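You operate a simulated robot arm through the tools that you are given. There is no shell and no other tool. Be economical: measure what you need, move in short steps, check, and stop when the job is done.

You run a simulated robot arm. Do the job below in one go: nothing can be reset, and whatever is moved stays where it is left.

TASK
Gauge the outlet bore of the pump casing and plug it, then tap the red casing plug flush.
Fine: If the gauge goes in, take the plug with the yellow knob; if it stops, the blue. Put gauge and mallet back.

Only the result counts: the job must be done as asked and must still hold three seconds after the hand-in. Knocking over, shifting, dropping, spilling or breaking anything else fails it.

THE ROBOT
A 7-joint arm with a two-finger parallel gripper, fixed in place. Base frame: the origin is at the foot of the arm, x ahead of it, y to its left, z up; the work surface is at about z = 860. Units: mm, rad, N and s.
With the tool pointing down near the work surface it reaches from about 200 to 740 mm from the base axis. Its first joint turns from -2.897 to 2.897 rad. Payload 1.57 kg.
Tool frame: the origin (TCP) lies between the finger pads and is the grasp point; the fingertips stand 30 mm ahead of it; z points along the fingers, y is the line along which they close. The gripper opens to 110 mm. The fingers are 24 mm wide and 12 mm thick; the gripper's body (48 by 112 mm) begins 78 mm behind the TCP.
Orientation is told as [roll, pitch, yaw] about the base's x, y, z axes, in that order, counted from this pose: with the fingers straight down and closing along the base's y, the tool's x points along the base's -x, its y along +y and its z along -z.

THE INTERFACE
- The arm moves only by the tool servo_tool. Its argument "deltas" is a list of rows, each an object (a shift or turn left out is 0, a gripper value left out holds the last) with "linear": the shift along the tool's x, y, z in units of 30 mm (1.0 is 30 mm), a list of three; "rotation": the turn, a rotation vector about the tool's x, y, z in units of 8 degrees (1.0 is 8 degrees), a list of three; "grip": the opening, from 0 (shut) to 1 (fully open). In form: [{"linear": [tx, ty, tz], "rotation": [wx, wy, wz], "grip": grip}, ...]. A call has 1 to 12 rows; each row shifts and turns the commanded pose from where the row before left it, along the tool's axes as they then stand. A call with a number of a shift or a turn outside -1 to 1 is refused whole. Rows are played at 5 a second. More than 50 mm and 0.15 rad between two rows, or a gripper value outside its range, and nothing of the call is played. A pose out of reach is approached as far as the arm can. The call stops where the force on the tool passes 40 N (or 10 N more than at its start, if that is more) or the arm is blocked; 0.2 s more then pass. The fingers move at their own pace (about 45 mm/s each) and stop on an object; they squeeze with about 41 N. The grip force told is the motor's: it shows also when the fingers shut on nothing. Time passes only in rows, and 0.2 s behind the last, so rows that do not move let the fingers close. It gives the time, the measured TCP pose, the force on the tool (base axes), the opening and the grip force at its end, in the units of the frame above (readings bear some noise), and new pictures: "pictures" is both (left out), scene, wrist or none.
- Cameras (640 x 400 px; columns grow to the right, rows downward): "scene" is fixed at [399.6, -500.8, 1630.5]; the picture's right is [0.99, 0.11, 0.00], its down [0.06, -0.52, -0.85] and it looks along [-0.09, 0.85, -0.52] (base axes); focal length 348 px, centre (320, 200). "wrist" rides on the gripper at [70, 16, -141] in the tool frame; the picture's right is [-0.23, 0.97, 0.00], its down [-0.86, -0.20, -0.48] and it looks along [-0.47, -0.11, 0.88] (tool axes); focal length 222 px, centre (320, 200). There is no depth. A picture from a camera that has moved, and an enlarged one, comes with that camera's place and axes in the base frame and with its lens.
- move_column(by): slides the trunk up (or, below 0, down) by that many mm; the arm rides with it, the base frame stays. It gives what a move gives, with no picture.
- enlarge(camera, box): a new picture of the part [left, top, right, bottom] of that camera's present view, enlarged. It takes no simulated time.
- hand_in(): hands the job in; it is judged then, once.

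Go step by step. Nothing tells you positions but the pictures and the camera data: compare them with the known pose of the tool, close in by small moves and look again before you grip or let go. The budget is 120 turns and 170 pictures, counting those below and the enlarged ones. Unless the task says otherwise, let go and move clear before handing in, and close with one line.

The tools are called after "Emit:" as name(argument=value, ...) on one line, values as JSON. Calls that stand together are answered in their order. servo_tool: Moves the arm, as the interface text tells. Its arguments: {"type":"object","properties":{"deltas":{"type":"array","items":{"type":"object","properties":{"linear":{"type":"array","items":{"type":"number"}},"rotation":{"type":"array","items":{"type":"number"}},"grip":{"type":"number"}}}},"pictures":{"type":"string","enum":["both","scene","wrist","none"]}},"required":["deltas"]} The other tools are called the same way: move_column (by) slides the trunk up or down; enlarge (camera, box) takes an enlarged picture of a part of a camera's view; hand_in () hands the job in.

At the start:

```text
clock: 0.0
ee_pos: [375.2, 396.5, 1279.8]
orientation: [-0.001, 0.0, 0.0]
contact_force: [0.3, 0.7, 0.0]
opening: 110.0
finger_force: 0.1
trunk travel left (down, up): [-500.0, 90.0]
```

scene: 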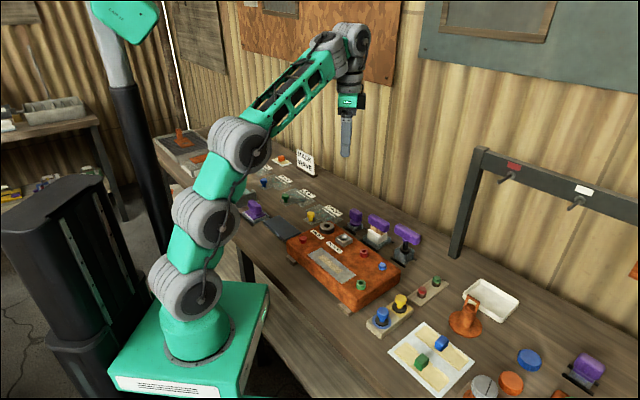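
wrist: 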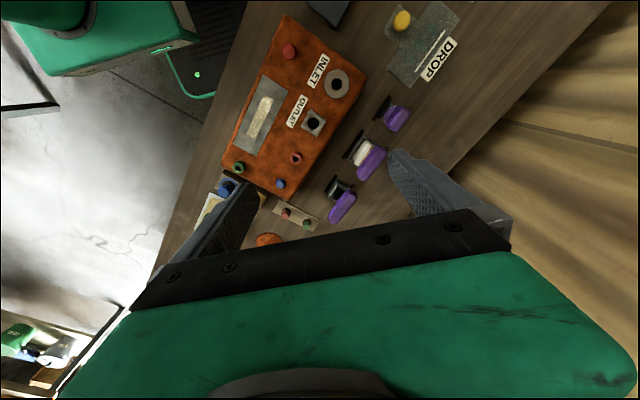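

I see an orange pump casing with an inlet and outlet, several purple-handled tools beside it, and plugs with blue and yellow knobs in a holder. I'll enlarge these areas first.

Emit:
enlarge(camera="scene", box=[270, 190, 450, 320])

Emit:
enlarge(camera="scene", box=[340, 260, 620, 400])

Emit:
enlarge(camera="wrist", box=[180, 0, 480, 250])

Emit:
enlarge(camera="scene", box=[150, 110, 350, 240])

```text
3.08 times, centred on (360, 255) of scene
camera zoom: at [399.6, -500.8, 1630.5], right [0.99, 0.11, 0.0], down [0.06, -0.52, -0.85], along [-0.09, 0.85, -0.52], focal length 1070 px, centre (197, 31)
```

zoom: 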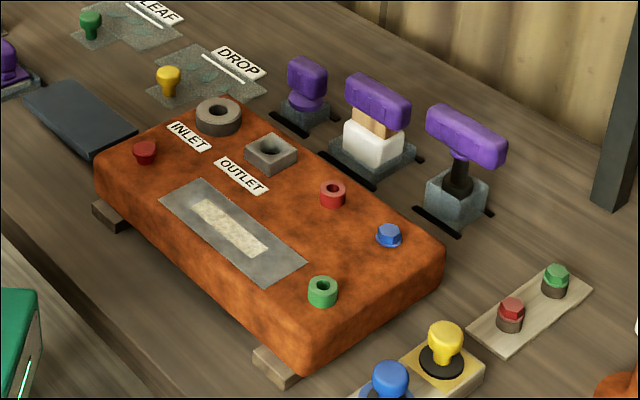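

```text
2.29 times, centred on (480, 330) of scene
camera zoom: at [399.6, -500.8, 1630.5], right [0.99, 0.11, 0.0], down [0.06, -0.52, -0.85], along [-0.09, 0.85, -0.52], focal length 794 px, centre (-46, -97)
```

zoom: 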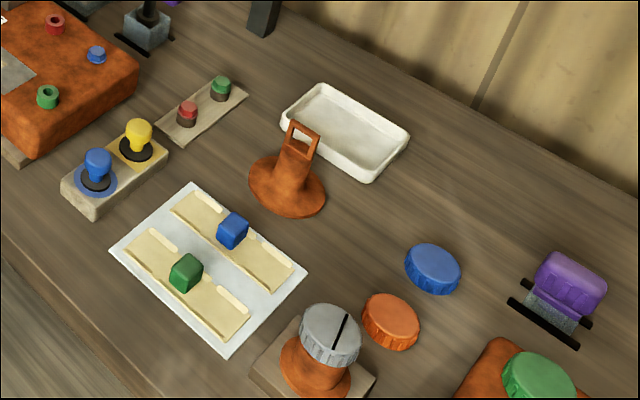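

```text
1.60 times, centred on (330, 125) of wrist
camera zoom: at [305.3, 414.3, 1421.8], right [0.23, 0.97, 0.0], down [0.86, -0.2, 0.48], along [0.47, -0.11, -0.88], focal length 355 px, centre (304, 320)
```

zoom: 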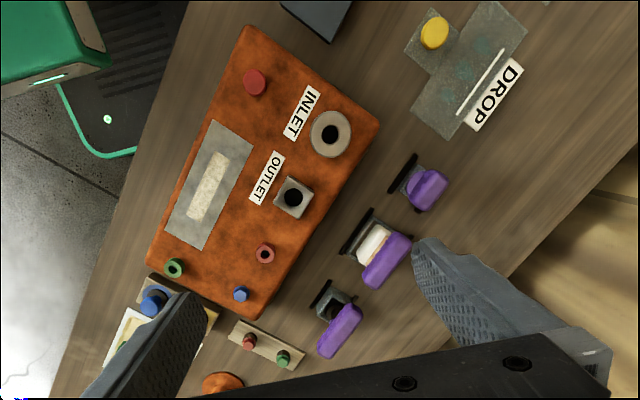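

```text
3.08 times, centred on (250, 175) of scene
camera zoom: at [399.6, -500.8, 1630.5], right [0.99, 0.11, 0.0], down [0.06, -0.52, -0.85], along [-0.09, 0.85, -0.52], focal length 1070 px, centre (535, 277)
```

zoom: 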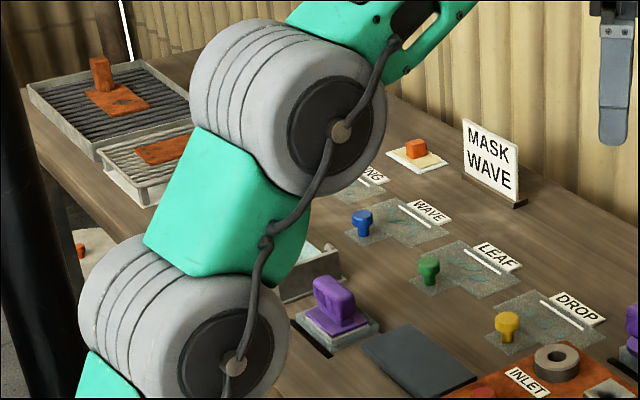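

The outlet looks to be near (383, 382, 948). I'll drop and back the arm off a little for a closer look with the wrist camera.

Emit:
servo_tool(deltas=[{"linear": [0.5, 0, 1]}, {"linear": [0.5, 0, 1]}, {"linear": [0.5, 0, 1]}, {"linear": [0.5, 0, 1]}, {"linear": [0, 0, 0]}], pictures="wrist")

Emit:
enlarge(camera="wrist", box=[160, 40, 420, 240])

Emit:
enlarge(camera="wrist", box=[330, 50, 490, 250])

```text
clock: 1.2
ee_pos: [316.5, 396.2, 1159.6]
orientation: [0.001, 0.002, 0.0]
contact_force: [0.5, -0.3, -0.2]
opening: 110.1
finger_force: 0.0
trunk travel left (down, up): [-500.0, 90.0]
camera wrist: at [246.1, 414.0, 1301.2], right [0.23, 0.97, 0.0], down [0.86, -0.2, 0.48], along [0.47, -0.11, -0.88], focal length 222 px, centre (320, 200)
```

wrist: 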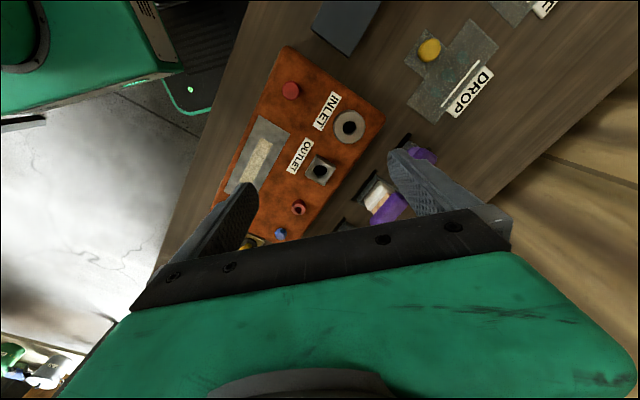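

```text
2.00 times, centred on (290, 140) of wrist
camera zoom: at [246.1, 414.0, 1301.2], right [0.23, 0.97, 0.0], down [0.86, -0.2, 0.48], along [0.47, -0.11, -0.88], focal length 444 px, centre (380, 320)
```

zoom: 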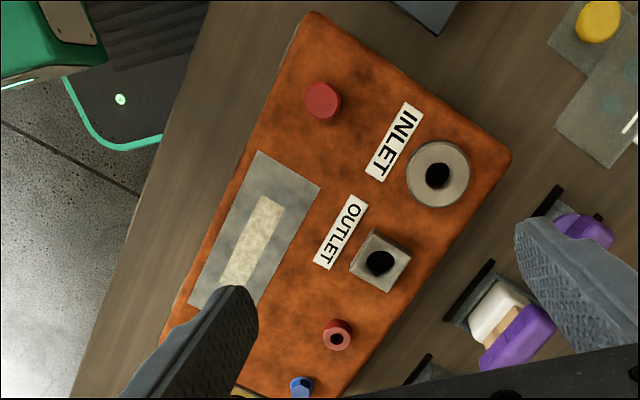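

```text
2.00 times, centred on (410, 150) of wrist
camera zoom: at [246.1, 414.0, 1301.2], right [0.23, 0.97, 0.0], down [0.86, -0.2, 0.48], along [0.47, -0.11, -0.88], focal length 444 px, centre (140, 300)
```

zoom: 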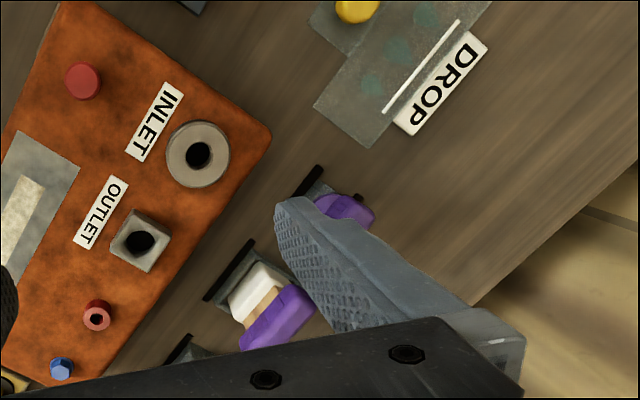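

The red solid disc near INLET looks like the red casing plug, and the white-headed tool looks like the mallet. I'll turn to line up with the casing, at about -45°, and look at the row of purple tools.

Emit:
servo_tool(deltas=[{"rotation": [0, 0, 0.94]}, {"rotation": [0, 0, 0.94]}, {"rotation": [0, 0, 0.94]}, {"rotation": [0, 0, 0.94]}, {"rotation": [0, 0, 0.94]}, {"rotation": [0, 0, 0.93]}, {"linear": [0, 0.9, 0.3]}, {"linear": [0, 0.9, 0.3]}, {"linear": [0, 0.9, 0.3]}, {"linear": [0, 0.9, 0.3]}, {"linear": [0, 0.9, 0.3]}, {"linear": [0, 0.9, 0.3]}], pictures="both")

Emit:
enlarge(camera="wrist", box=[240, 50, 400, 250])

```text
clock: 3.8
ee_pos: [432.3, 512.7, 1104.1]
orientation: [-0.001, 0.0, -0.785]
contact_force: [-0.1, -0.4, 0.2]
opening: 110.3
finger_force: 0.1
trunk travel left (down, up): [-500.0, 90.0]
camera wrist: at [393.9, 574.8, 1247.1], right [0.85, 0.53, 0.0], down [0.46, -0.75, 0.48], along [0.25, -0.41, -0.88], focal length 222 px, centre (320, 200)
```

scene: 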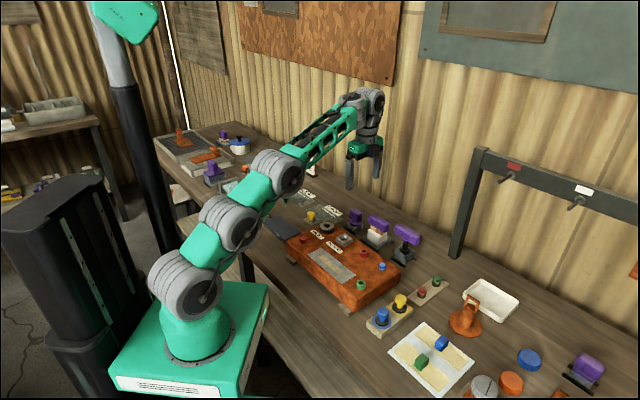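
wrist: 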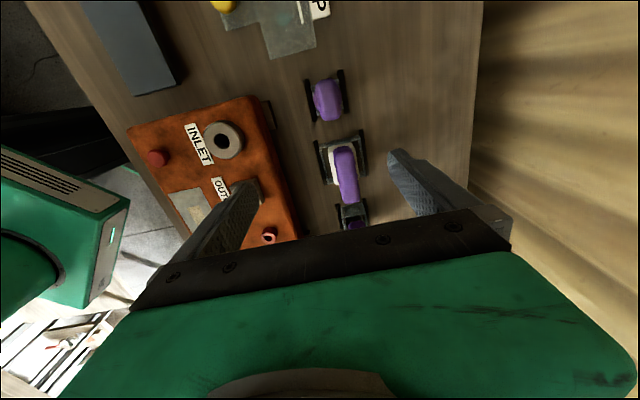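

```text
2.00 times, centred on (320, 150) of wrist
camera zoom: at [393.9, 574.8, 1247.1], right [0.85, 0.53, 0.0], down [0.46, -0.75, 0.48], along [0.25, -0.41, -0.88], focal length 444 px, centre (320, 300)
```

zoom: 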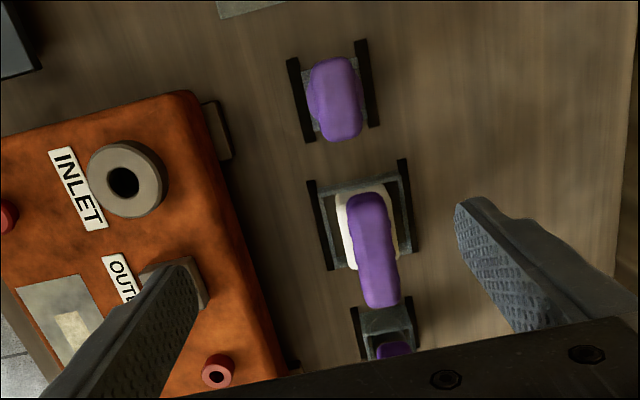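

Now the tools and the items on the far left are in clear view, so I'll zoom in on both.

Emit:
enlarge(camera="scene", box=[340, 195, 430, 270])

Emit:
enlarge(camera="scene", box=[150, 110, 350, 240])

Emit:
enlarge(camera="scene", box=[280, 220, 400, 310])

Emit:
enlarge(camera="scene", box=[345, 270, 465, 345])

```text
5.33 times, centred on (385, 232) of scene
camera zoom: at [399.6, -500.8, 1630.5], right [0.99, 0.11, 0.0], down [0.06, -0.52, -0.85], along [-0.09, 0.85, -0.52], focal length 1854 px, centre (-27, 27)
```

zoom: 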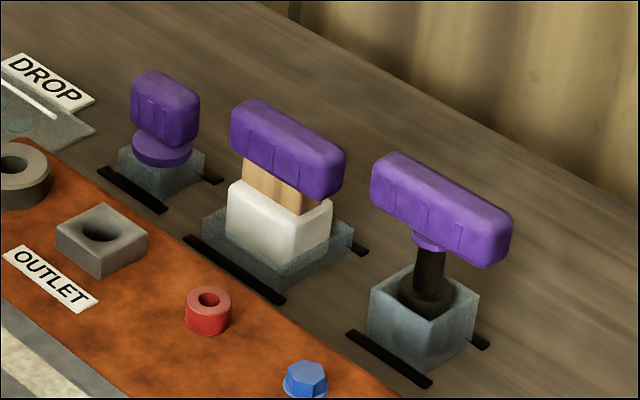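

```text
3.08 times, centred on (250, 175) of scene
camera zoom: at [399.6, -500.8, 1630.5], right [0.99, 0.11, 0.0], down [0.06, -0.52, -0.85], along [-0.09, 0.85, -0.52], focal length 1070 px, centre (535, 277)
```

zoom: 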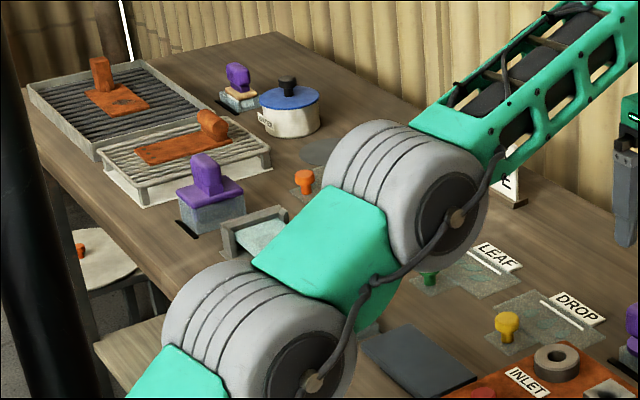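

```text
4.44 times, centred on (340, 265) of scene
camera zoom: at [399.6, -500.8, 1630.5], right [0.99, 0.11, 0.0], down [0.06, -0.52, -0.85], along [-0.09, 0.85, -0.52], focal length 1545 px, centre (231, -89)
```

zoom: 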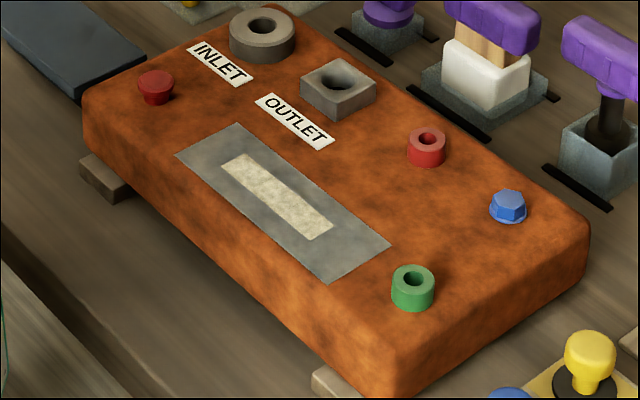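

```text
5.33 times, centred on (405, 308) of scene
camera zoom: at [399.6, -500.8, 1630.5], right [0.99, 0.11, 0.0], down [0.06, -0.52, -0.85], along [-0.09, 0.85, -0.52], focal length 1854 px, centre (-133, -373)
```

zoom: 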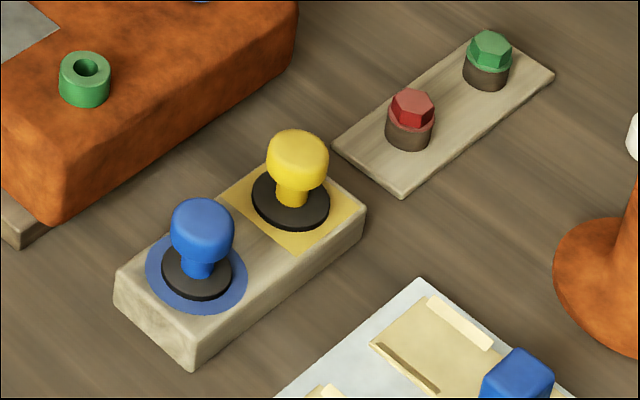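

Tool 3 (T-handle, black shaft) could be either a gauge or a nut driver, and tool 1 (purple flange) could be the gauge instead. I'll get closer and look down at both.

Emit:
servo_tool(deltas=[{"linear": [-0.9, 0.4, 0.5]}, {"linear": [-0.9, 0.4, 0.5]}, {"linear": [-0.85, 0.4, 0.5]}, {"linear": [-0.85, 0.37, 0.5]}, {"linear": [0, 0, 0]}], pictures="wrist")

Emit:
enlarge(camera="wrist", box=[220, 20, 420, 240])

```text
clock: 5.0
ee_pos: [531.5, 463.3, 1044.1]
orientation: [0.0, 0.0, -0.786]
contact_force: [-0.6, 0.2, -0.4]
opening: 109.9
finger_force: 0.1
out of reach, approached as far as the arm can: row 3, 4
trunk travel left (down, up): [-500.0, 90.0]
camera wrist: at [493.4, 525.1, 1185.5], right [0.85, 0.53, 0.0], down [0.46, -0.75, 0.48], along [0.25, -0.41, -0.88], focal length 222 px, centre (320, 200)
```

wrist: 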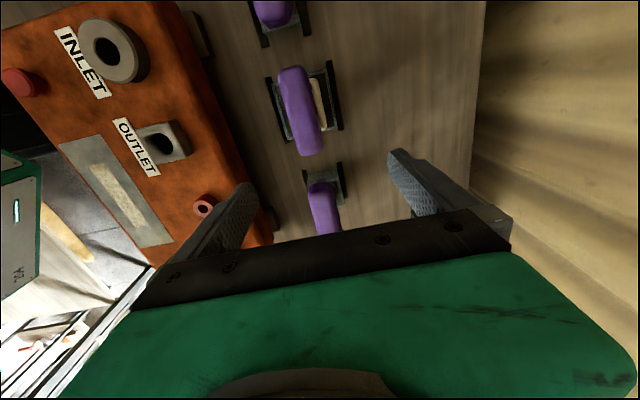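

```text
1.82 times, centred on (320, 130) of wrist
camera zoom: at [493.4, 525.1, 1185.5], right [0.85, 0.53, 0.0], down [0.46, -0.75, 0.48], along [0.25, -0.41, -0.88], focal length 404 px, centre (320, 327)
```

zoom: 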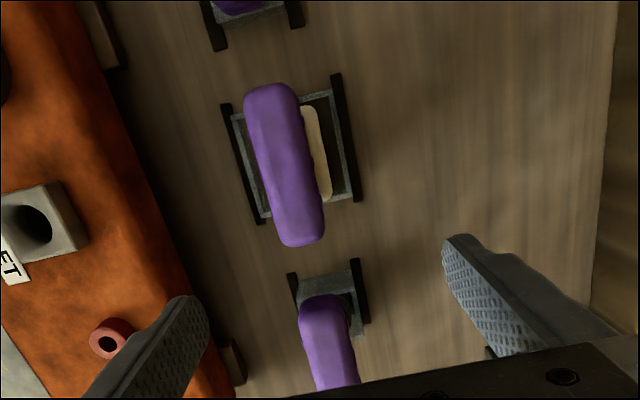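

I'll zoom in much further on tools 1 and 3 from the scene camera.

Emit:
enlarge(camera="scene", box=[390, 220, 414, 268])

Emit:
enlarge(camera="scene", box=[346, 204, 386, 238])

```text
8.33 times, centred on (402, 244) of scene
camera zoom: at [399.6, -500.8, 1630.5], right [0.99, 0.11, 0.0], down [0.06, -0.52, -0.85], along [-0.09, 0.85, -0.52], focal length 2897 px, centre (-363, -167)
```

zoom: 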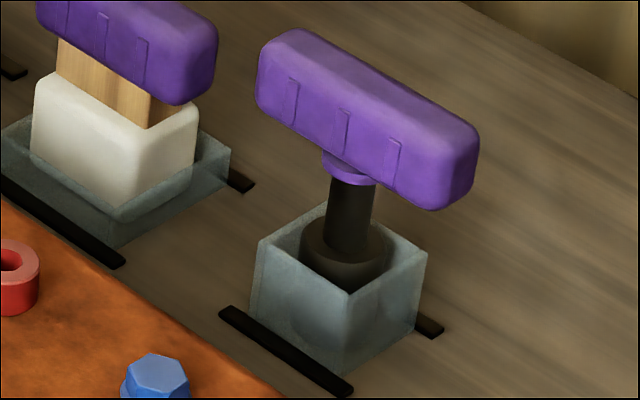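

```text
11.76 times, centred on (366, 221) of scene
camera zoom: at [399.6, -500.8, 1630.5], right [0.99, 0.11, 0.0], down [0.06, -0.52, -0.85], along [-0.09, 0.85, -0.52], focal length 4089 px, centre (-221, -47)
```

zoom: 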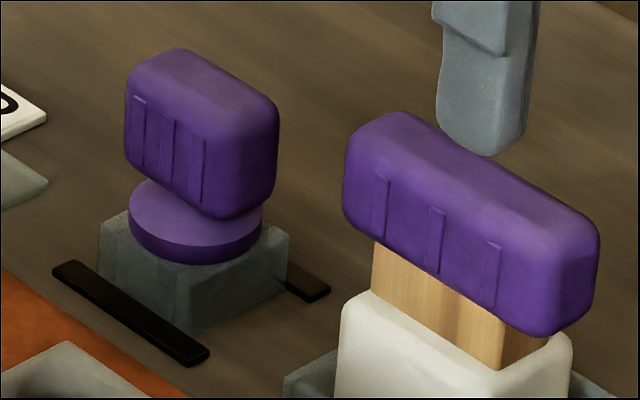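

Tool 3 is a T-socket driver, since the casing has hex bolts. Tool 1, which hangs by its flange with its pin hidden in the block, is most likely the gauge, with its handle top near (413, 561, 932). I'll raise the trunk to gain reach and then go above it.

Emit:
move_column(by=90)

Emit:
servo_tool(deltas=[{"linear": [0.9, -0.07, 0.6]}, {"linear": [0.9, -0.07, 0.6]}, {"linear": [0.9, -0.07, 0.6]}, {"linear": [0.9, -0.07, 0.6]}, {"linear": [0.9, -0.07, 0.6]}, {"linear": [0.6, 0, 0]}, {"linear": [0, 0, 0]}], pictures="wrist")

```text
clock: 6.2
ee_pos: [531.4, 463.0, 1133.2]
orientation: [0.001, 0.0, -0.784]
contact_force: [0.6, -0.4, -1.1]
opening: 110.1
finger_force: 0.0
trunk travel left (down, up): [-590.0, 0.0]
```

```text
clock: 7.8
ee_pos: [414.1, 564.2, 1044.0]
orientation: [0.0, 0.001, -0.784]
contact_force: [0.8, 0.5, -0.5]
opening: 110.0
finger_force: 0.0
trunk travel left (down, up): [-590.0, 0.0]
camera wrist: at [376.4, 625.4, 1185.8], right [0.85, 0.53, 0.0], down [0.46, -0.75, 0.48], along [0.25, -0.41, -0.88], focal length 222 px, centre (320, 200)
```

wrist: 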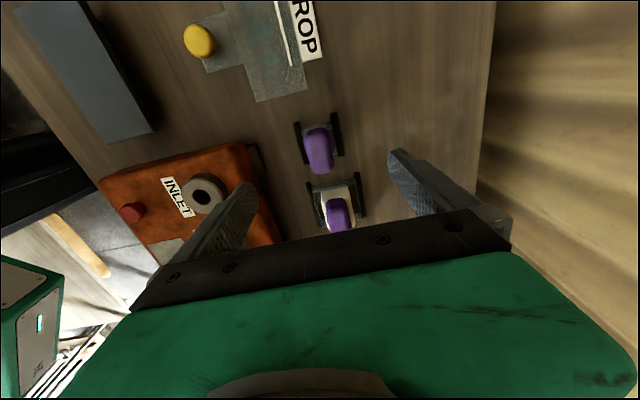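

Emit:
enlarge(camera="wrist", box=[280, 100, 360, 180])

Emit:
enlarge(camera="scene", box=[336, 190, 396, 240])

```text
5.00 times, centred on (320, 140) of wrist
camera zoom: at [376.4, 625.4, 1185.8], right [0.85, 0.53, 0.0], down [0.46, -0.75, 0.48], along [0.25, -0.41, -0.88], focal length 1111 px, centre (320, 500)
```

zoom: 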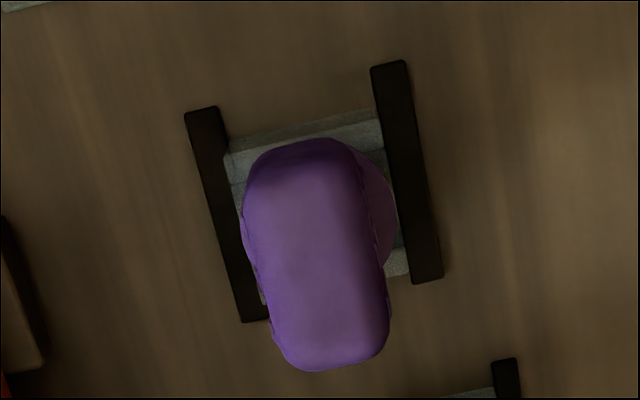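

```text
8.00 times, centred on (366, 215) of scene
camera zoom: at [399.6, -500.8, 1630.5], right [0.99, 0.11, 0.0], down [0.06, -0.52, -0.85], along [-0.09, 0.85, -0.52], focal length 2781 px, centre (-48, 80)
```

zoom: 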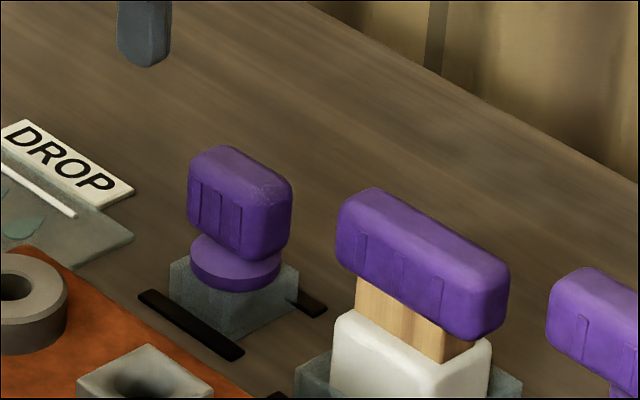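

The gauge handle centre is about (416.5, 560.5), with its top near 932 and its axis near -46°. I'll descend in stages with a partly closed gripper.

Emit:
servo_tool(deltas=[{"linear": [-0.14, -0.03, 0.8], "rotation": [0, 0, 0.15], "grip": 0.65}, {"linear": [0, 0, 0.8]}, {"linear": [0, 0, 0.8]}, {"linear": [0, 0, 0.5]}, {"linear": [0, 0, 0]}], pictures="both")

Emit:
enlarge(camera="scene", box=[336, 190, 396, 240])

Emit:
enlarge(camera="wrist", box=[240, 100, 400, 240])

```text
clock: 9.1
ee_pos: [421.2, 568.1, 957.8]
orientation: [-0.002, 0.0, -0.807]
contact_force: [0.6, 0.1, 0.0]
opening: 71.6
finger_force: 0.1
out of reach, approached as far as the arm can: row 1, 2
trunk travel left (down, up): [-590.0, 0.0]
camera wrist: at [384.6, 630.2, 1098.6], right [0.86, 0.51, 0.0], down [0.45, -0.75, 0.48], along [0.24, -0.41, -0.88], focal length 222 px, centre (320, 200)
```

scene: 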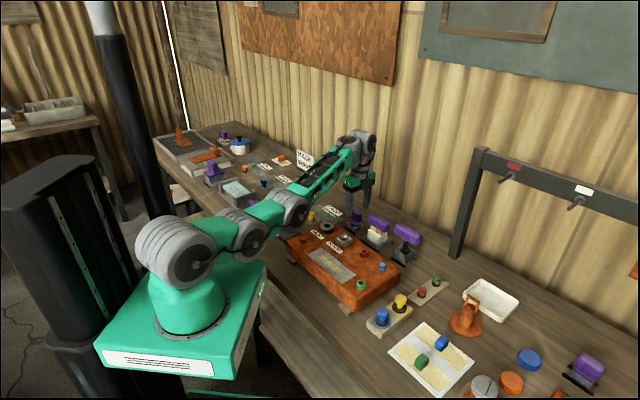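
wrist: 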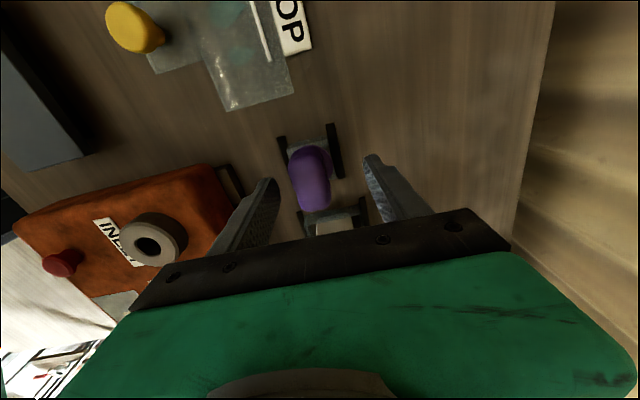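

```text
8.00 times, centred on (366, 215) of scene
camera zoom: at [399.6, -500.8, 1630.5], right [0.99, 0.11, 0.0], down [0.06, -0.52, -0.85], along [-0.09, 0.85, -0.52], focal length 2781 px, centre (-48, 80)
```

zoom: 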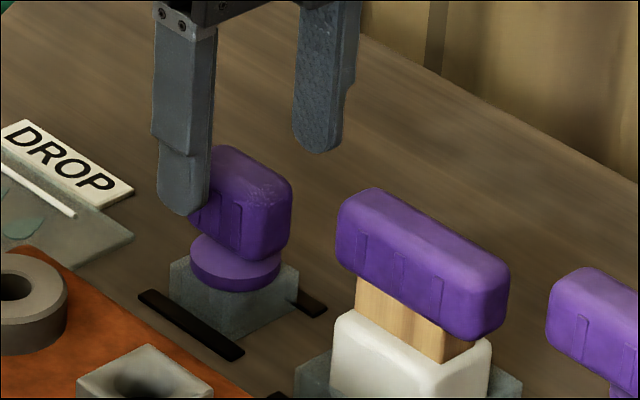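

```text
2.86 times, centred on (320, 170) of wrist
camera zoom: at [384.6, 630.2, 1098.6], right [0.86, 0.51, 0.0], down [0.45, -0.75, 0.48], along [0.24, -0.41, -0.88], focal length 635 px, centre (320, 286)
```

zoom: 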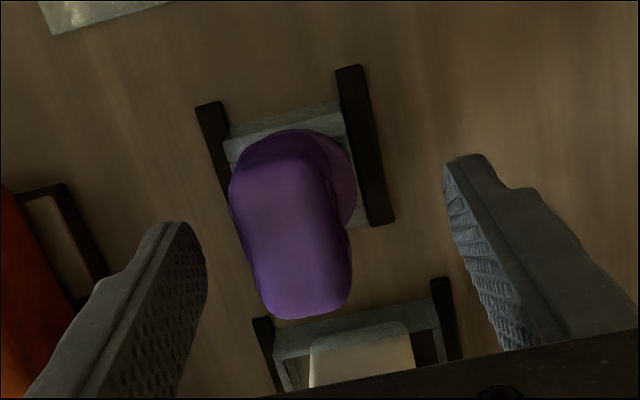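

The tool sits about 10 mm off laterally. I'll centre it at (417, 558.5), descend to about z = 931 and check.

Emit:
servo_tool(deltas=[{"linear": [-0.13, -0.32, 0.2]}, {"linear": [0, 0, 0.4]}, {"linear": [0, 0, 0.3]}, {"linear": [0, 0, 0]}], pictures="wrist")

Emit:
enlarge(camera="scene", box=[336, 190, 396, 240])

Emit:
enlarge(camera="wrist", box=[240, 120, 400, 260])

```text
clock: 10.1
ee_pos: [423.8, 567.3, 929.3]
orientation: [-0.001, -0.001, -0.806]
contact_force: [0.4, -1.2, 0.5]
opening: 71.7
finger_force: 0.1
out of reach, approached as far as the arm can: row 1
trunk travel left (down, up): [-590.0, 0.0]
camera wrist: at [386.5, 629.4, 1071.3], right [0.86, 0.51, 0.0], down [0.45, -0.76, 0.48], along [0.24, -0.41, -0.88], focal length 222 px, centre (320, 200)
```

wrist: 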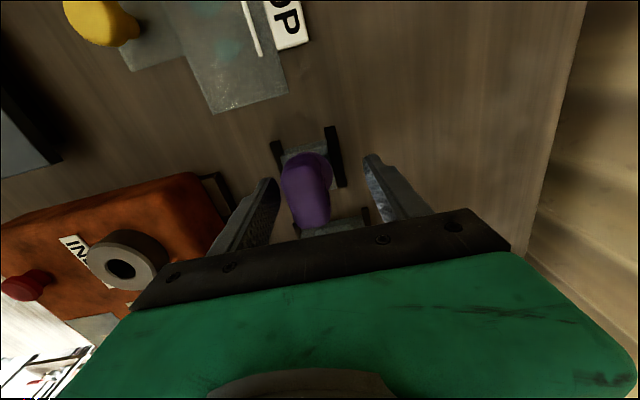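

```text
8.00 times, centred on (366, 215) of scene
camera zoom: at [399.6, -500.8, 1630.5], right [0.99, 0.11, 0.0], down [0.06, -0.52, -0.85], along [-0.09, 0.85, -0.52], focal length 2781 px, centre (-48, 80)
```

zoom: 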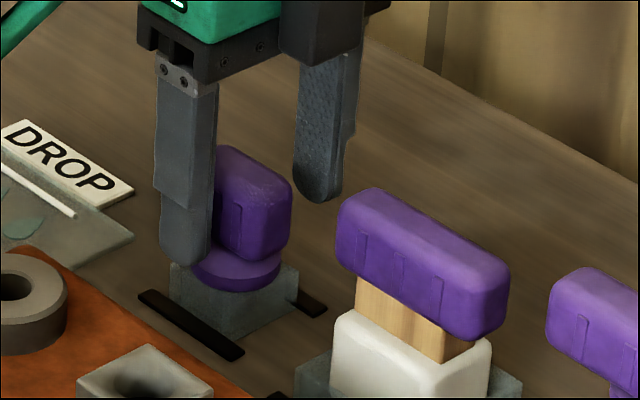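

```text
2.86 times, centred on (320, 190) of wrist
camera zoom: at [386.5, 629.4, 1071.3], right [0.86, 0.51, 0.0], down [0.45, -0.76, 0.48], along [0.24, -0.41, -0.88], focal length 635 px, centre (320, 229)
```

zoom: 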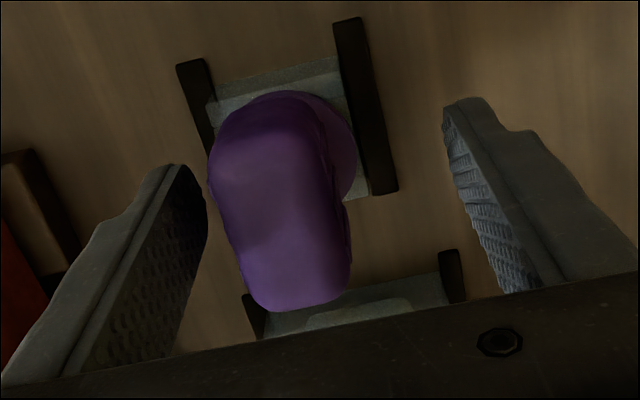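

My lateral move wasn't followed, and I suspect a joint limit caused by the raised trunk. I'll go up, put the trunk back down and correct again.

Emit:
servo_tool(deltas=[{"linear": [0, 0, -1]}, {"linear": [0, 0, -1]}, {"linear": [0, 0, -1]}, {"linear": [0, 0, -1]}, {"linear": [0, 0, 0]}], pictures="none")

Emit:
move_column(by=-90)

Emit:
servo_tool(deltas=[{"linear": [0, 0, 0]}], pictures="none")

```text
clock: 11.2
ee_pos: [424.9, 565.8, 1051.5]
orientation: [0.001, 0.001, -0.807]
contact_force: [-0.4, 0.5, 0.0]
opening: 71.3
finger_force: 0.1
trunk travel left (down, up): [-590.0, 0.0]
```

```text
clock: 12.5
ee_pos: [424.4, 566.6, 961.0]
orientation: [0.0, -0.001, -0.807]
contact_force: [0.6, 0.6, 0.2]
opening: 71.3
finger_force: 0.0
trunk travel left (down, up): [-500.0, 90.0]
```

```text
clock: 12.9
ee_pos: [425.9, 567.5, 960.0]
orientation: [-0.001, 0.0, -0.806]
contact_force: [0.1, 0.2, 0.1]
opening: 71.2
finger_force: 0.0
trunk travel left (down, up): [-500.0, 90.0]
```

Emit:
servo_tool(deltas=[{"linear": [0, -0.4, 0]}, {"linear": [0, 0, 0]}], pictures="wrist")

Emit:
enlarge(camera="wrist", box=[240, 120, 400, 260])

```text
clock: 13.5
ee_pos: [416.5, 558.6, 961.0]
orientation: [-0.004, -0.001, -0.806]
contact_force: [-0.4, 0.3, 0.1]
opening: 71.6
finger_force: 0.1
trunk travel left (down, up): [-500.0, 90.0]
camera wrist: at [380.3, 622.1, 1103.1], right [0.86, 0.51, 0.0], down [0.45, -0.75, 0.48], along [0.24, -0.41, -0.88], focal length 222 px, centre (320, 200)
```

wrist: 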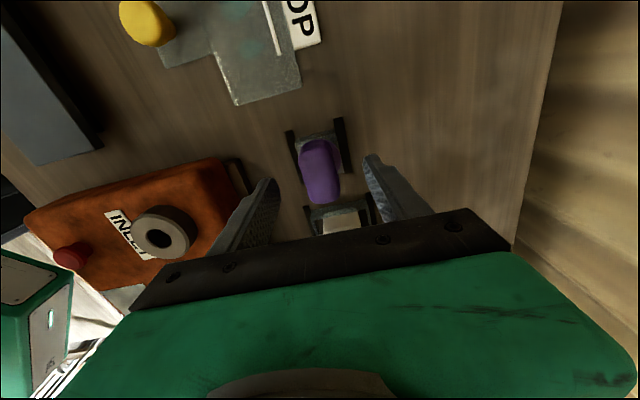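

```text
2.86 times, centred on (320, 190) of wrist
camera zoom: at [380.3, 622.1, 1103.1], right [0.86, 0.51, 0.0], down [0.45, -0.75, 0.48], along [0.24, -0.41, -0.88], focal length 635 px, centre (320, 229)
```

zoom: 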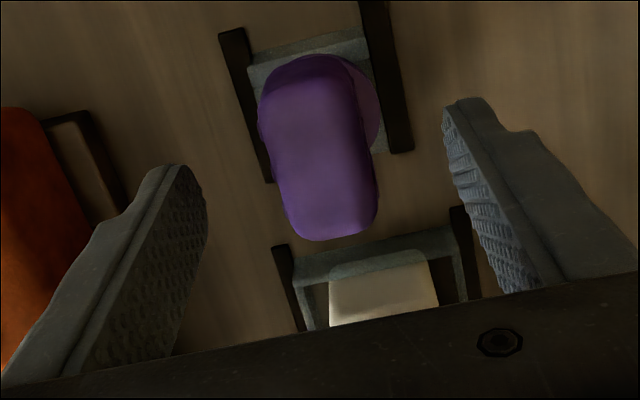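

That works now and the handle is centred. I'll descend to z = 931 and check before closing.

Emit:
servo_tool(deltas=[{"linear": [0, 0, 0.5]}, {"linear": [0, 0, 0.5]}, {"linear": [0, 0, 0]}], pictures="wrist")

Emit:
enlarge(camera="scene", box=[336, 190, 396, 240])

Emit:
enlarge(camera="wrist", box=[240, 120, 400, 260])

```text
clock: 14.3
ee_pos: [420.1, 562.2, 931.8]
orientation: [-0.003, -0.001, -0.806]
contact_force: [0.0, 0.9, 0.7]
opening: 71.4
finger_force: 0.1
out of reach, approached as far as the arm can: row 2
trunk travel left (down, up): [-500.0, 90.0]
camera wrist: at [382.8, 625.6, 1073.2], right [0.86, 0.51, 0.0], down [0.45, -0.75, 0.48], along [0.24, -0.41, -0.88], focal length 222 px, centre (320, 200)
```

wrist: 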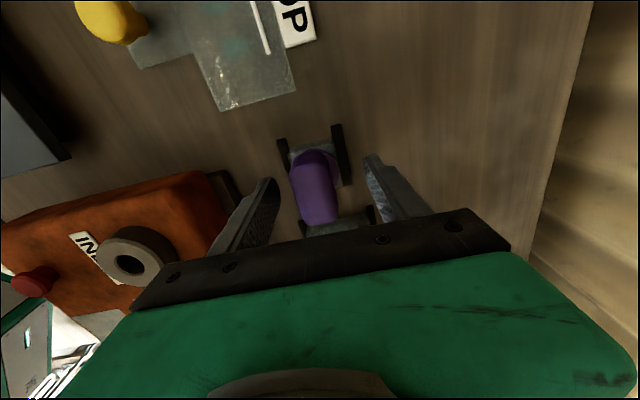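

```text
8.00 times, centred on (366, 215) of scene
camera zoom: at [399.6, -500.8, 1630.5], right [0.99, 0.11, 0.0], down [0.06, -0.52, -0.85], along [-0.09, 0.85, -0.52], focal length 2781 px, centre (-48, 80)
```

zoom: 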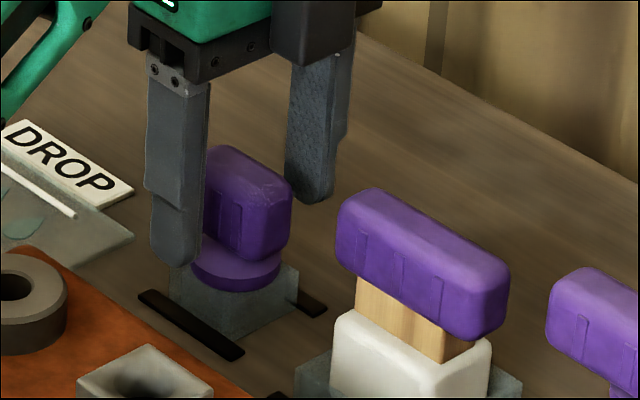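

```text
2.86 times, centred on (320, 190) of wrist
camera zoom: at [382.8, 625.6, 1073.2], right [0.86, 0.51, 0.0], down [0.45, -0.75, 0.48], along [0.24, -0.41, -0.88], focal length 635 px, centre (320, 229)
```

zoom: 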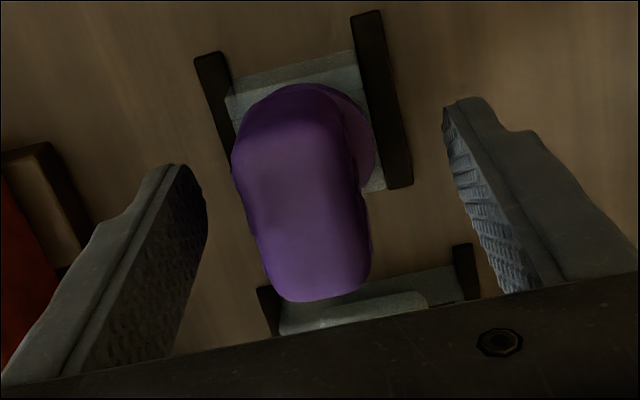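

It was pushed about 5 mm outward again. I'll try a small lateral correction here first.

Emit:
servo_tool(deltas=[{"linear": [0, -0.08, 0]}, {"linear": [0, -0.08, 0]}, {"linear": [0, 0, 0]}], pictures="none")

```text
clock: 15.1
ee_pos: [415.6, 574.9, 930.5]
orientation: [-0.007, 0.035, -0.805]
contact_force: [0.6, 0.2, 0.7]
opening: 71.6
finger_force: 0.1
out of reach, approached as far as the arm can: row 2
trunk travel left (down, up): [-500.0, 90.0]
```

It drifted further, so the arm is in a poor configuration here. I'll go up and lower the trunk by 100 to change the geometry.

Emit:
servo_tool(deltas=[{"linear": [0, 0, -0.8]}, {"linear": [0, 0, -0.8]}, {"linear": [0, 0, -0.8]}, {"linear": [0, 0, 0]}], pictures="none")

```text
clock: 16.1
ee_pos: [414.2, 558.7, 1002.9]
orientation: [-0.002, 0.001, -0.806]
contact_force: [0.2, 1.2, 0.5]
opening: 71.4
finger_force: 0.0
trunk travel left (down, up): [-500.0, 90.0]
```

Emit:
move_column(by=-45)

Emit:
servo_tool(deltas=[{"linear": [0, 0.1, 0.3]}, {"linear": [0, 0, 0.3]}, {"linear": [0, 0, 0]}], pictures="none")

```text
clock: 17.0
ee_pos: [415.0, 558.3, 957.5]
orientation: [-0.001, 0.0, -0.806]
contact_force: [0.2, -0.4, 0.0]
opening: 71.6
finger_force: 0.0
trunk travel left (down, up): [-455.0, 135.0]
```

```text
clock: 17.8
ee_pos: [416.7, 560.3, 939.3]
orientation: [0.001, -0.001, -0.807]
contact_force: [0.8, 0.1, -0.1]
opening: 71.5
finger_force: 0.1
trunk travel left (down, up): [-455.0, 135.0]
```

This height works. I'll go down the last 8 mm and look.

Emit:
servo_tool(deltas=[{"linear": [0, 0, 0.28]}, {"linear": [0, 0, 0]}], pictures="none")

Emit:
enlarge(camera="scene", box=[336, 190, 396, 240])

Emit:
enlarge(camera="wrist", box=[240, 120, 400, 260])

```text
clock: 18.4
ee_pos: [415.8, 560.2, 930.6]
orientation: [-0.001, 0.001, -0.807]
contact_force: [0.2, 0.1, 0.6]
opening: 71.5
finger_force: 0.1
trunk travel left (down, up): [-455.0, 135.0]
```

```text
8.00 times, centred on (366, 215) of scene
camera zoom: at [399.6, -500.8, 1630.5], right [0.99, 0.11, 0.0], down [0.06, -0.52, -0.85], along [-0.09, 0.85, -0.52], focal length 2781 px, centre (-48, 80)
```

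zoom: 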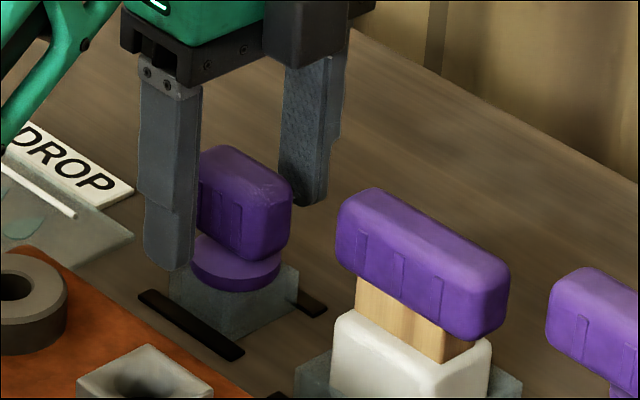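

```text
2.86 times, centred on (320, 190) of wrist
camera zoom: at [379.5, 623.1, 1073.2], right [0.86, 0.51, 0.0], down [0.45, -0.76, 0.48], along [0.24, -0.41, -0.88], focal length 635 px, centre (320, 229)
```

zoom: 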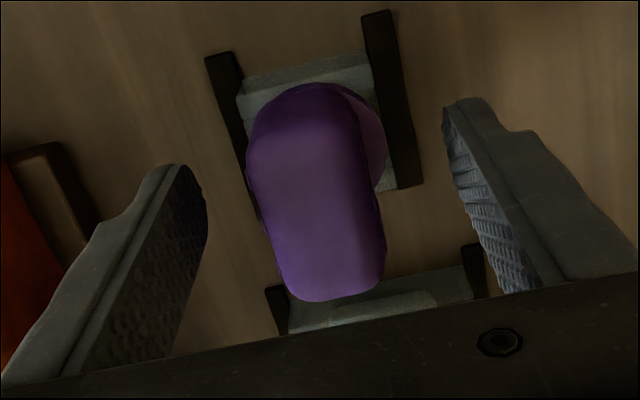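

The handle is nearly centred. I'll shift 4 mm along the handle and close.

Emit:
servo_tool(deltas=[{"linear": [-0.12, -0.02, 0]}, {"grip": 0.0}, {"grip": 0.0}, {"grip": 0.0}, {"grip": 0.0}], pictures="none")

Emit:
enlarge(camera="scene", box=[336, 190, 396, 240])

```text
clock: 19.6
ee_pos: [417.5, 557.3, 930.7]
orientation: [0.001, 0.0, -0.805]
contact_force: [0.1, 0.6, 0.1]
opening: 28.1
finger_force: 25.7
trunk travel left (down, up): [-455.0, 135.0]
```

```text
8.00 times, centred on (366, 215) of scene
camera zoom: at [399.6, -500.8, 1630.5], right [0.99, 0.11, 0.0], down [0.06, -0.52, -0.85], along [-0.09, 0.85, -0.52], focal length 2781 px, centre (-48, 80)
```

zoom: 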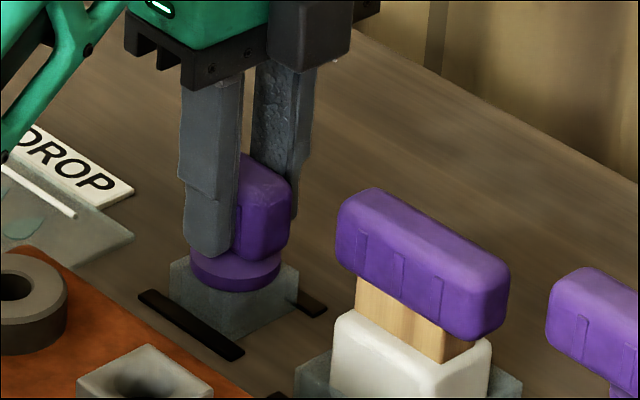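

It's gripped at 28 mm, at (417.4, 557.4, 930.7) with yaw -0.806, which I'll note for the return. Now I'll lift straight up.

Emit:
servo_tool(deltas=[{"linear": [0, 0, 0]}, {"linear": [0, 0, -0.4]}, {"linear": [0, 0, -0.6]}, {"linear": [0, 0, -0.8]}, {"linear": [0, 0, 0]}], pictures="none")

Emit:
enlarge(camera="scene", box=[330, 180, 400, 240])

```text
clock: 20.8
ee_pos: [418.7, 556.5, 985.6]
orientation: [0.001, 0.0, -0.805]
contact_force: [0.0, 0.0, 0.6]
opening: 0.1
finger_force: 21.1
trunk travel left (down, up): [-455.0, 135.0]
```

```text
6.67 times, centred on (365, 210) of scene
camera zoom: at [399.6, -500.8, 1630.5], right [0.99, 0.11, 0.0], down [0.06, -0.52, -0.85], along [-0.09, 0.85, -0.52], focal length 2317 px, centre (20, 133)
```

zoom: 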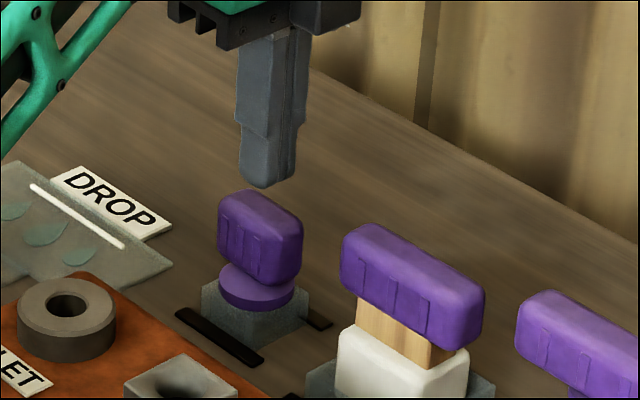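

It slipped out, with the gauge still seated. I'll retry lower, touching gently toward the flange and waiting longer for the squeeze.

Emit:
servo_tool(deltas=[{"grip": 0.42}, {"linear": [0, 0, 0]}, {"linear": [0, 0, 0.6]}, {"linear": [0, 0, 0.6]}, {"linear": [0, 0, 0.6]}, {"linear": [0, 0, 0]}], pictures="none")

Emit:
servo_tool(deltas=[{"linear": [0, 0, 0.08]}, {"linear": [0, 0, 0.08]}, {"linear": [0, 0, 0]}], pictures="none")

Emit:
enlarge(camera="scene", box=[336, 190, 396, 240])

```text
clock: 22.2
ee_pos: [421.0, 556.4, 930.0]
orientation: [0.001, 0.0, -0.806]
contact_force: [0.6, -0.2, 0.4]
opening: 46.2
finger_force: 0.0
trunk travel left (down, up): [-455.0, 135.0]
```

```text
clock: 23.0
ee_pos: [421.0, 557.1, 926.0]
orientation: [-0.001, 0.001, -0.806]
contact_force: [0.2, -0.4, 0.0]
opening: 46.6
finger_force: 0.0
trunk travel left (down, up): [-455.0, 135.0]
```

```text
8.00 times, centred on (366, 215) of scene
camera zoom: at [399.6, -500.8, 1630.5], right [0.99, 0.11, 0.0], down [0.06, -0.52, -0.85], along [-0.09, 0.85, -0.52], focal length 2781 px, centre (-48, 80)
```

zoom: 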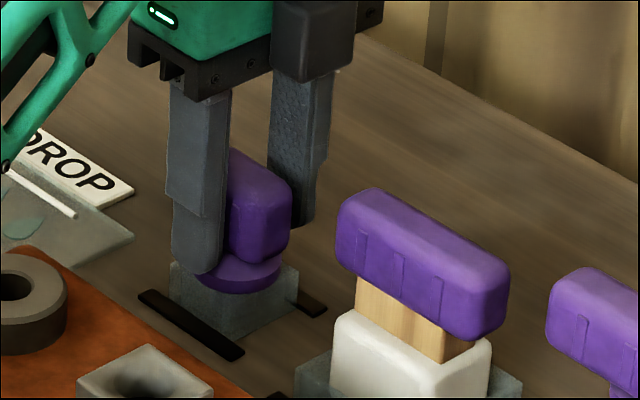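

Emit:
servo_tool(deltas=[{"linear": [0.05, -0.05, -0.05]}, {"linear": [0.05, -0.03, 0]}, {"grip": 0.0}, {"grip": 0.0}, {"grip": 0.0}, {"grip": 0.0}, {"grip": 0.0}, {"grip": 0.0}, {"grip": 0.0}], pictures="none")

Emit:
enlarge(camera="wrist", box=[240, 120, 400, 260])

Emit:
servo_tool(deltas=[{"linear": [0, 0, -0.15]}, {"linear": [0, 0, -0.15]}, {"linear": [0, 0, 0]}], pictures="none")

Emit:
enlarge(camera="scene", box=[336, 190, 396, 240])

```text
clock: 25.0
ee_pos: [414.9, 558.0, 927.4]
orientation: [-0.003, 0.0, -0.806]
contact_force: [-0.2, 1.7, 0.6]
opening: 27.5
finger_force: 38.0
trunk travel left (down, up): [-455.0, 135.0]
```

```text
2.86 times, centred on (320, 190) of wrist
camera zoom: at [378.3, 621.3, 1069.8], right [0.86, 0.51, 0.0], down [0.45, -0.75, 0.48], along [0.24, -0.41, -0.88], focal length 635 px, centre (320, 229)
```

zoom: 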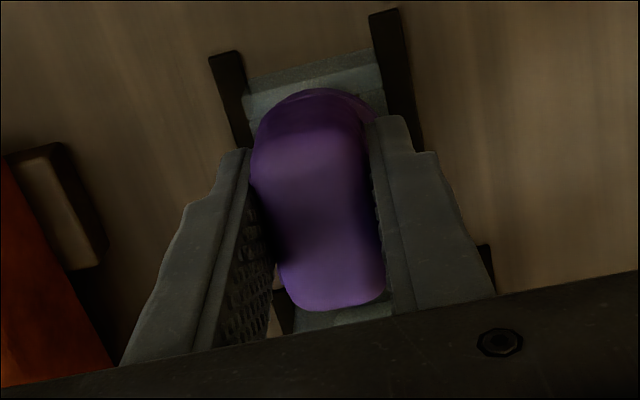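

```text
clock: 25.8
ee_pos: [416.1, 558.8, 936.5]
orientation: [-0.001, 0.0, -0.806]
contact_force: [0.4, 0.2, -2.0]
opening: 27.6
finger_force: 38.1
trunk travel left (down, up): [-455.0, 135.0]
```

```text
8.00 times, centred on (366, 215) of scene
camera zoom: at [399.6, -500.8, 1630.5], right [0.99, 0.11, 0.0], down [0.06, -0.52, -0.85], along [-0.09, 0.85, -0.52], focal length 2781 px, centre (-48, 80)
```

zoom: 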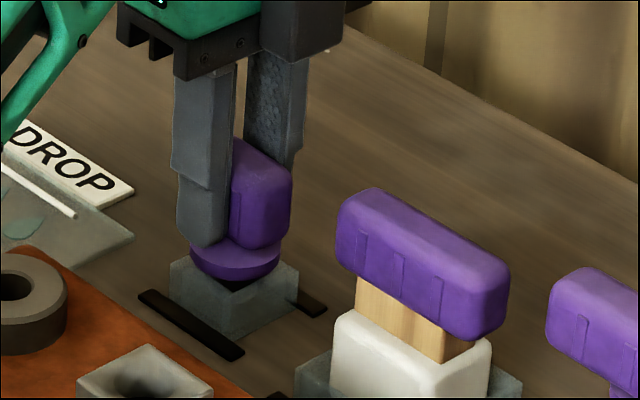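

It's lifting now, with the weight showing on the force reading. I'll use the trunk to raise it straight up.

Emit:
move_column(by=70)

Emit:
enlarge(camera="scene", box=[320, 170, 400, 240])

```text
clock: 26.9
ee_pos: [415.2, 557.9, 1005.5]
orientation: [-0.001, 0.0, -0.806]
contact_force: [-0.4, 0.1, -1.5]
opening: 27.5
finger_force: 37.7
trunk travel left (down, up): [-525.0, 65.0]
```

```text
5.71 times, centred on (360, 205) of scene
camera zoom: at [399.6, -500.8, 1630.5], right [0.99, 0.11, 0.0], down [0.06, -0.52, -0.85], along [-0.09, 0.85, -0.52], focal length 1986 px, centre (91, 171)
```

zoom: 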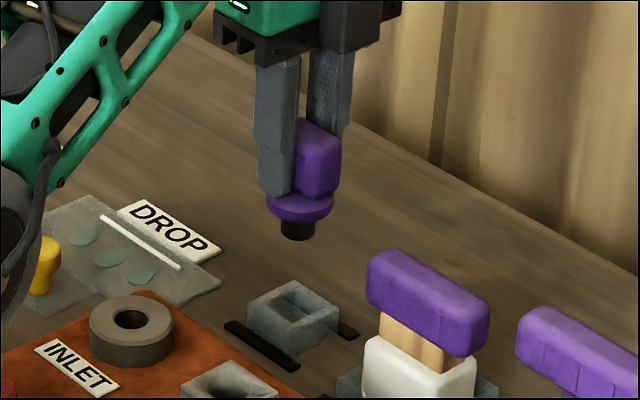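

It's a plug gauge with a short black pin, so tool 1 was the right choice. I'll raise a bit, move near the outlet and measure it.

Emit:
servo_tool(deltas=[{"linear": [0, 0, -0.7]}, {"linear": [0, 0, -0.7]}, {"linear": [-0.8, -0.8, 0]}, {"linear": [-0.8, -0.8, 0]}, {"linear": [-0.8, -0.8, 0]}, {"linear": [-0.8, -0.8, 0]}, {"linear": [-0.8, -0.8, 0]}, {"linear": [-0.8, -0.83, 0]}, {"linear": [0, 0, 0]}, {"linear": [0, 0, 0]}], pictures="wrist")

Emit:
enlarge(camera="wrist", box=[240, 80, 400, 220])

Emit:
enlarge(camera="scene", box=[310, 170, 390, 250])

```text
clock: 28.3
ee_pos: [443.7, 525.3, 972.7]
orientation: [-0.12, -0.02, -0.797]
contact_force: [0.7, 1.2, -2.9]
opening: 27.5
finger_force: 38.1
out of reach, approached as far as the arm can: row 3, 4, 5, 6
trunk travel left (down, up): [-525.0, 65.0]
stopped in row 7: the force on the tool passed its limit (the readings are from after the stop); the commanded pose is now the measured one
camera wrist: at [415.5, 600.9, 1110.2], right [0.85, 0.51, -0.11], down [0.49, -0.7, 0.52], along [0.18, -0.49, -0.85], focal length 222 px, centre (320, 200)
```

wrist: 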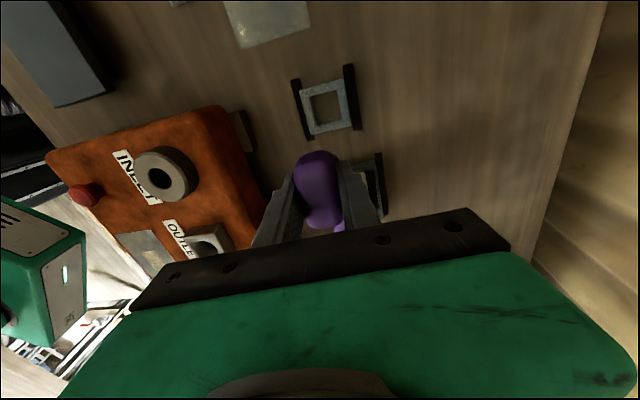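

```text
2.86 times, centred on (320, 150) of wrist
camera zoom: at [415.5, 600.9, 1110.2], right [0.85, 0.51, -0.11], down [0.49, -0.7, 0.52], along [0.18, -0.49, -0.85], focal length 635 px, centre (320, 343)
```

zoom: 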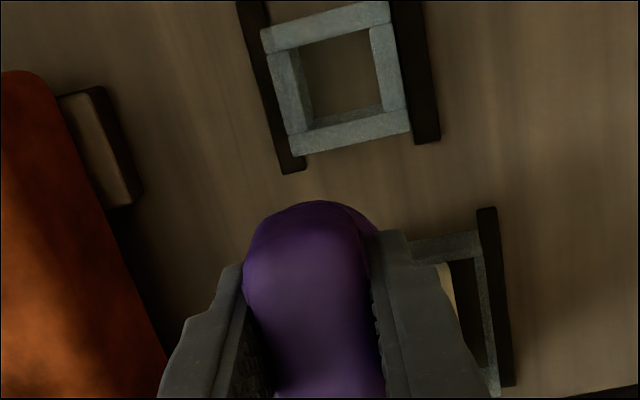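

```text
5.00 times, centred on (350, 210) of scene
camera zoom: at [399.6, -500.8, 1630.5], right [0.99, 0.11, 0.0], down [0.06, -0.52, -0.85], along [-0.09, 0.85, -0.52], focal length 1738 px, centre (170, 150)
```

zoom: 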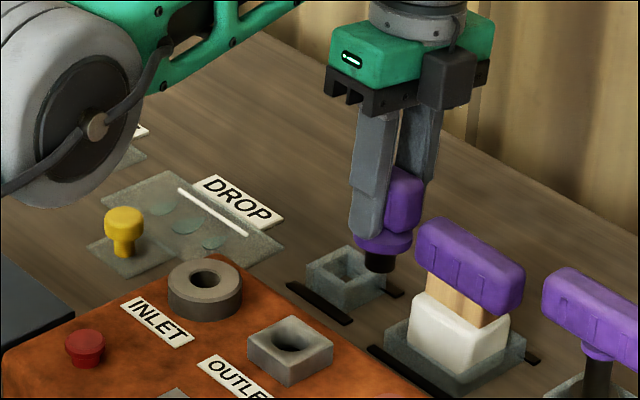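

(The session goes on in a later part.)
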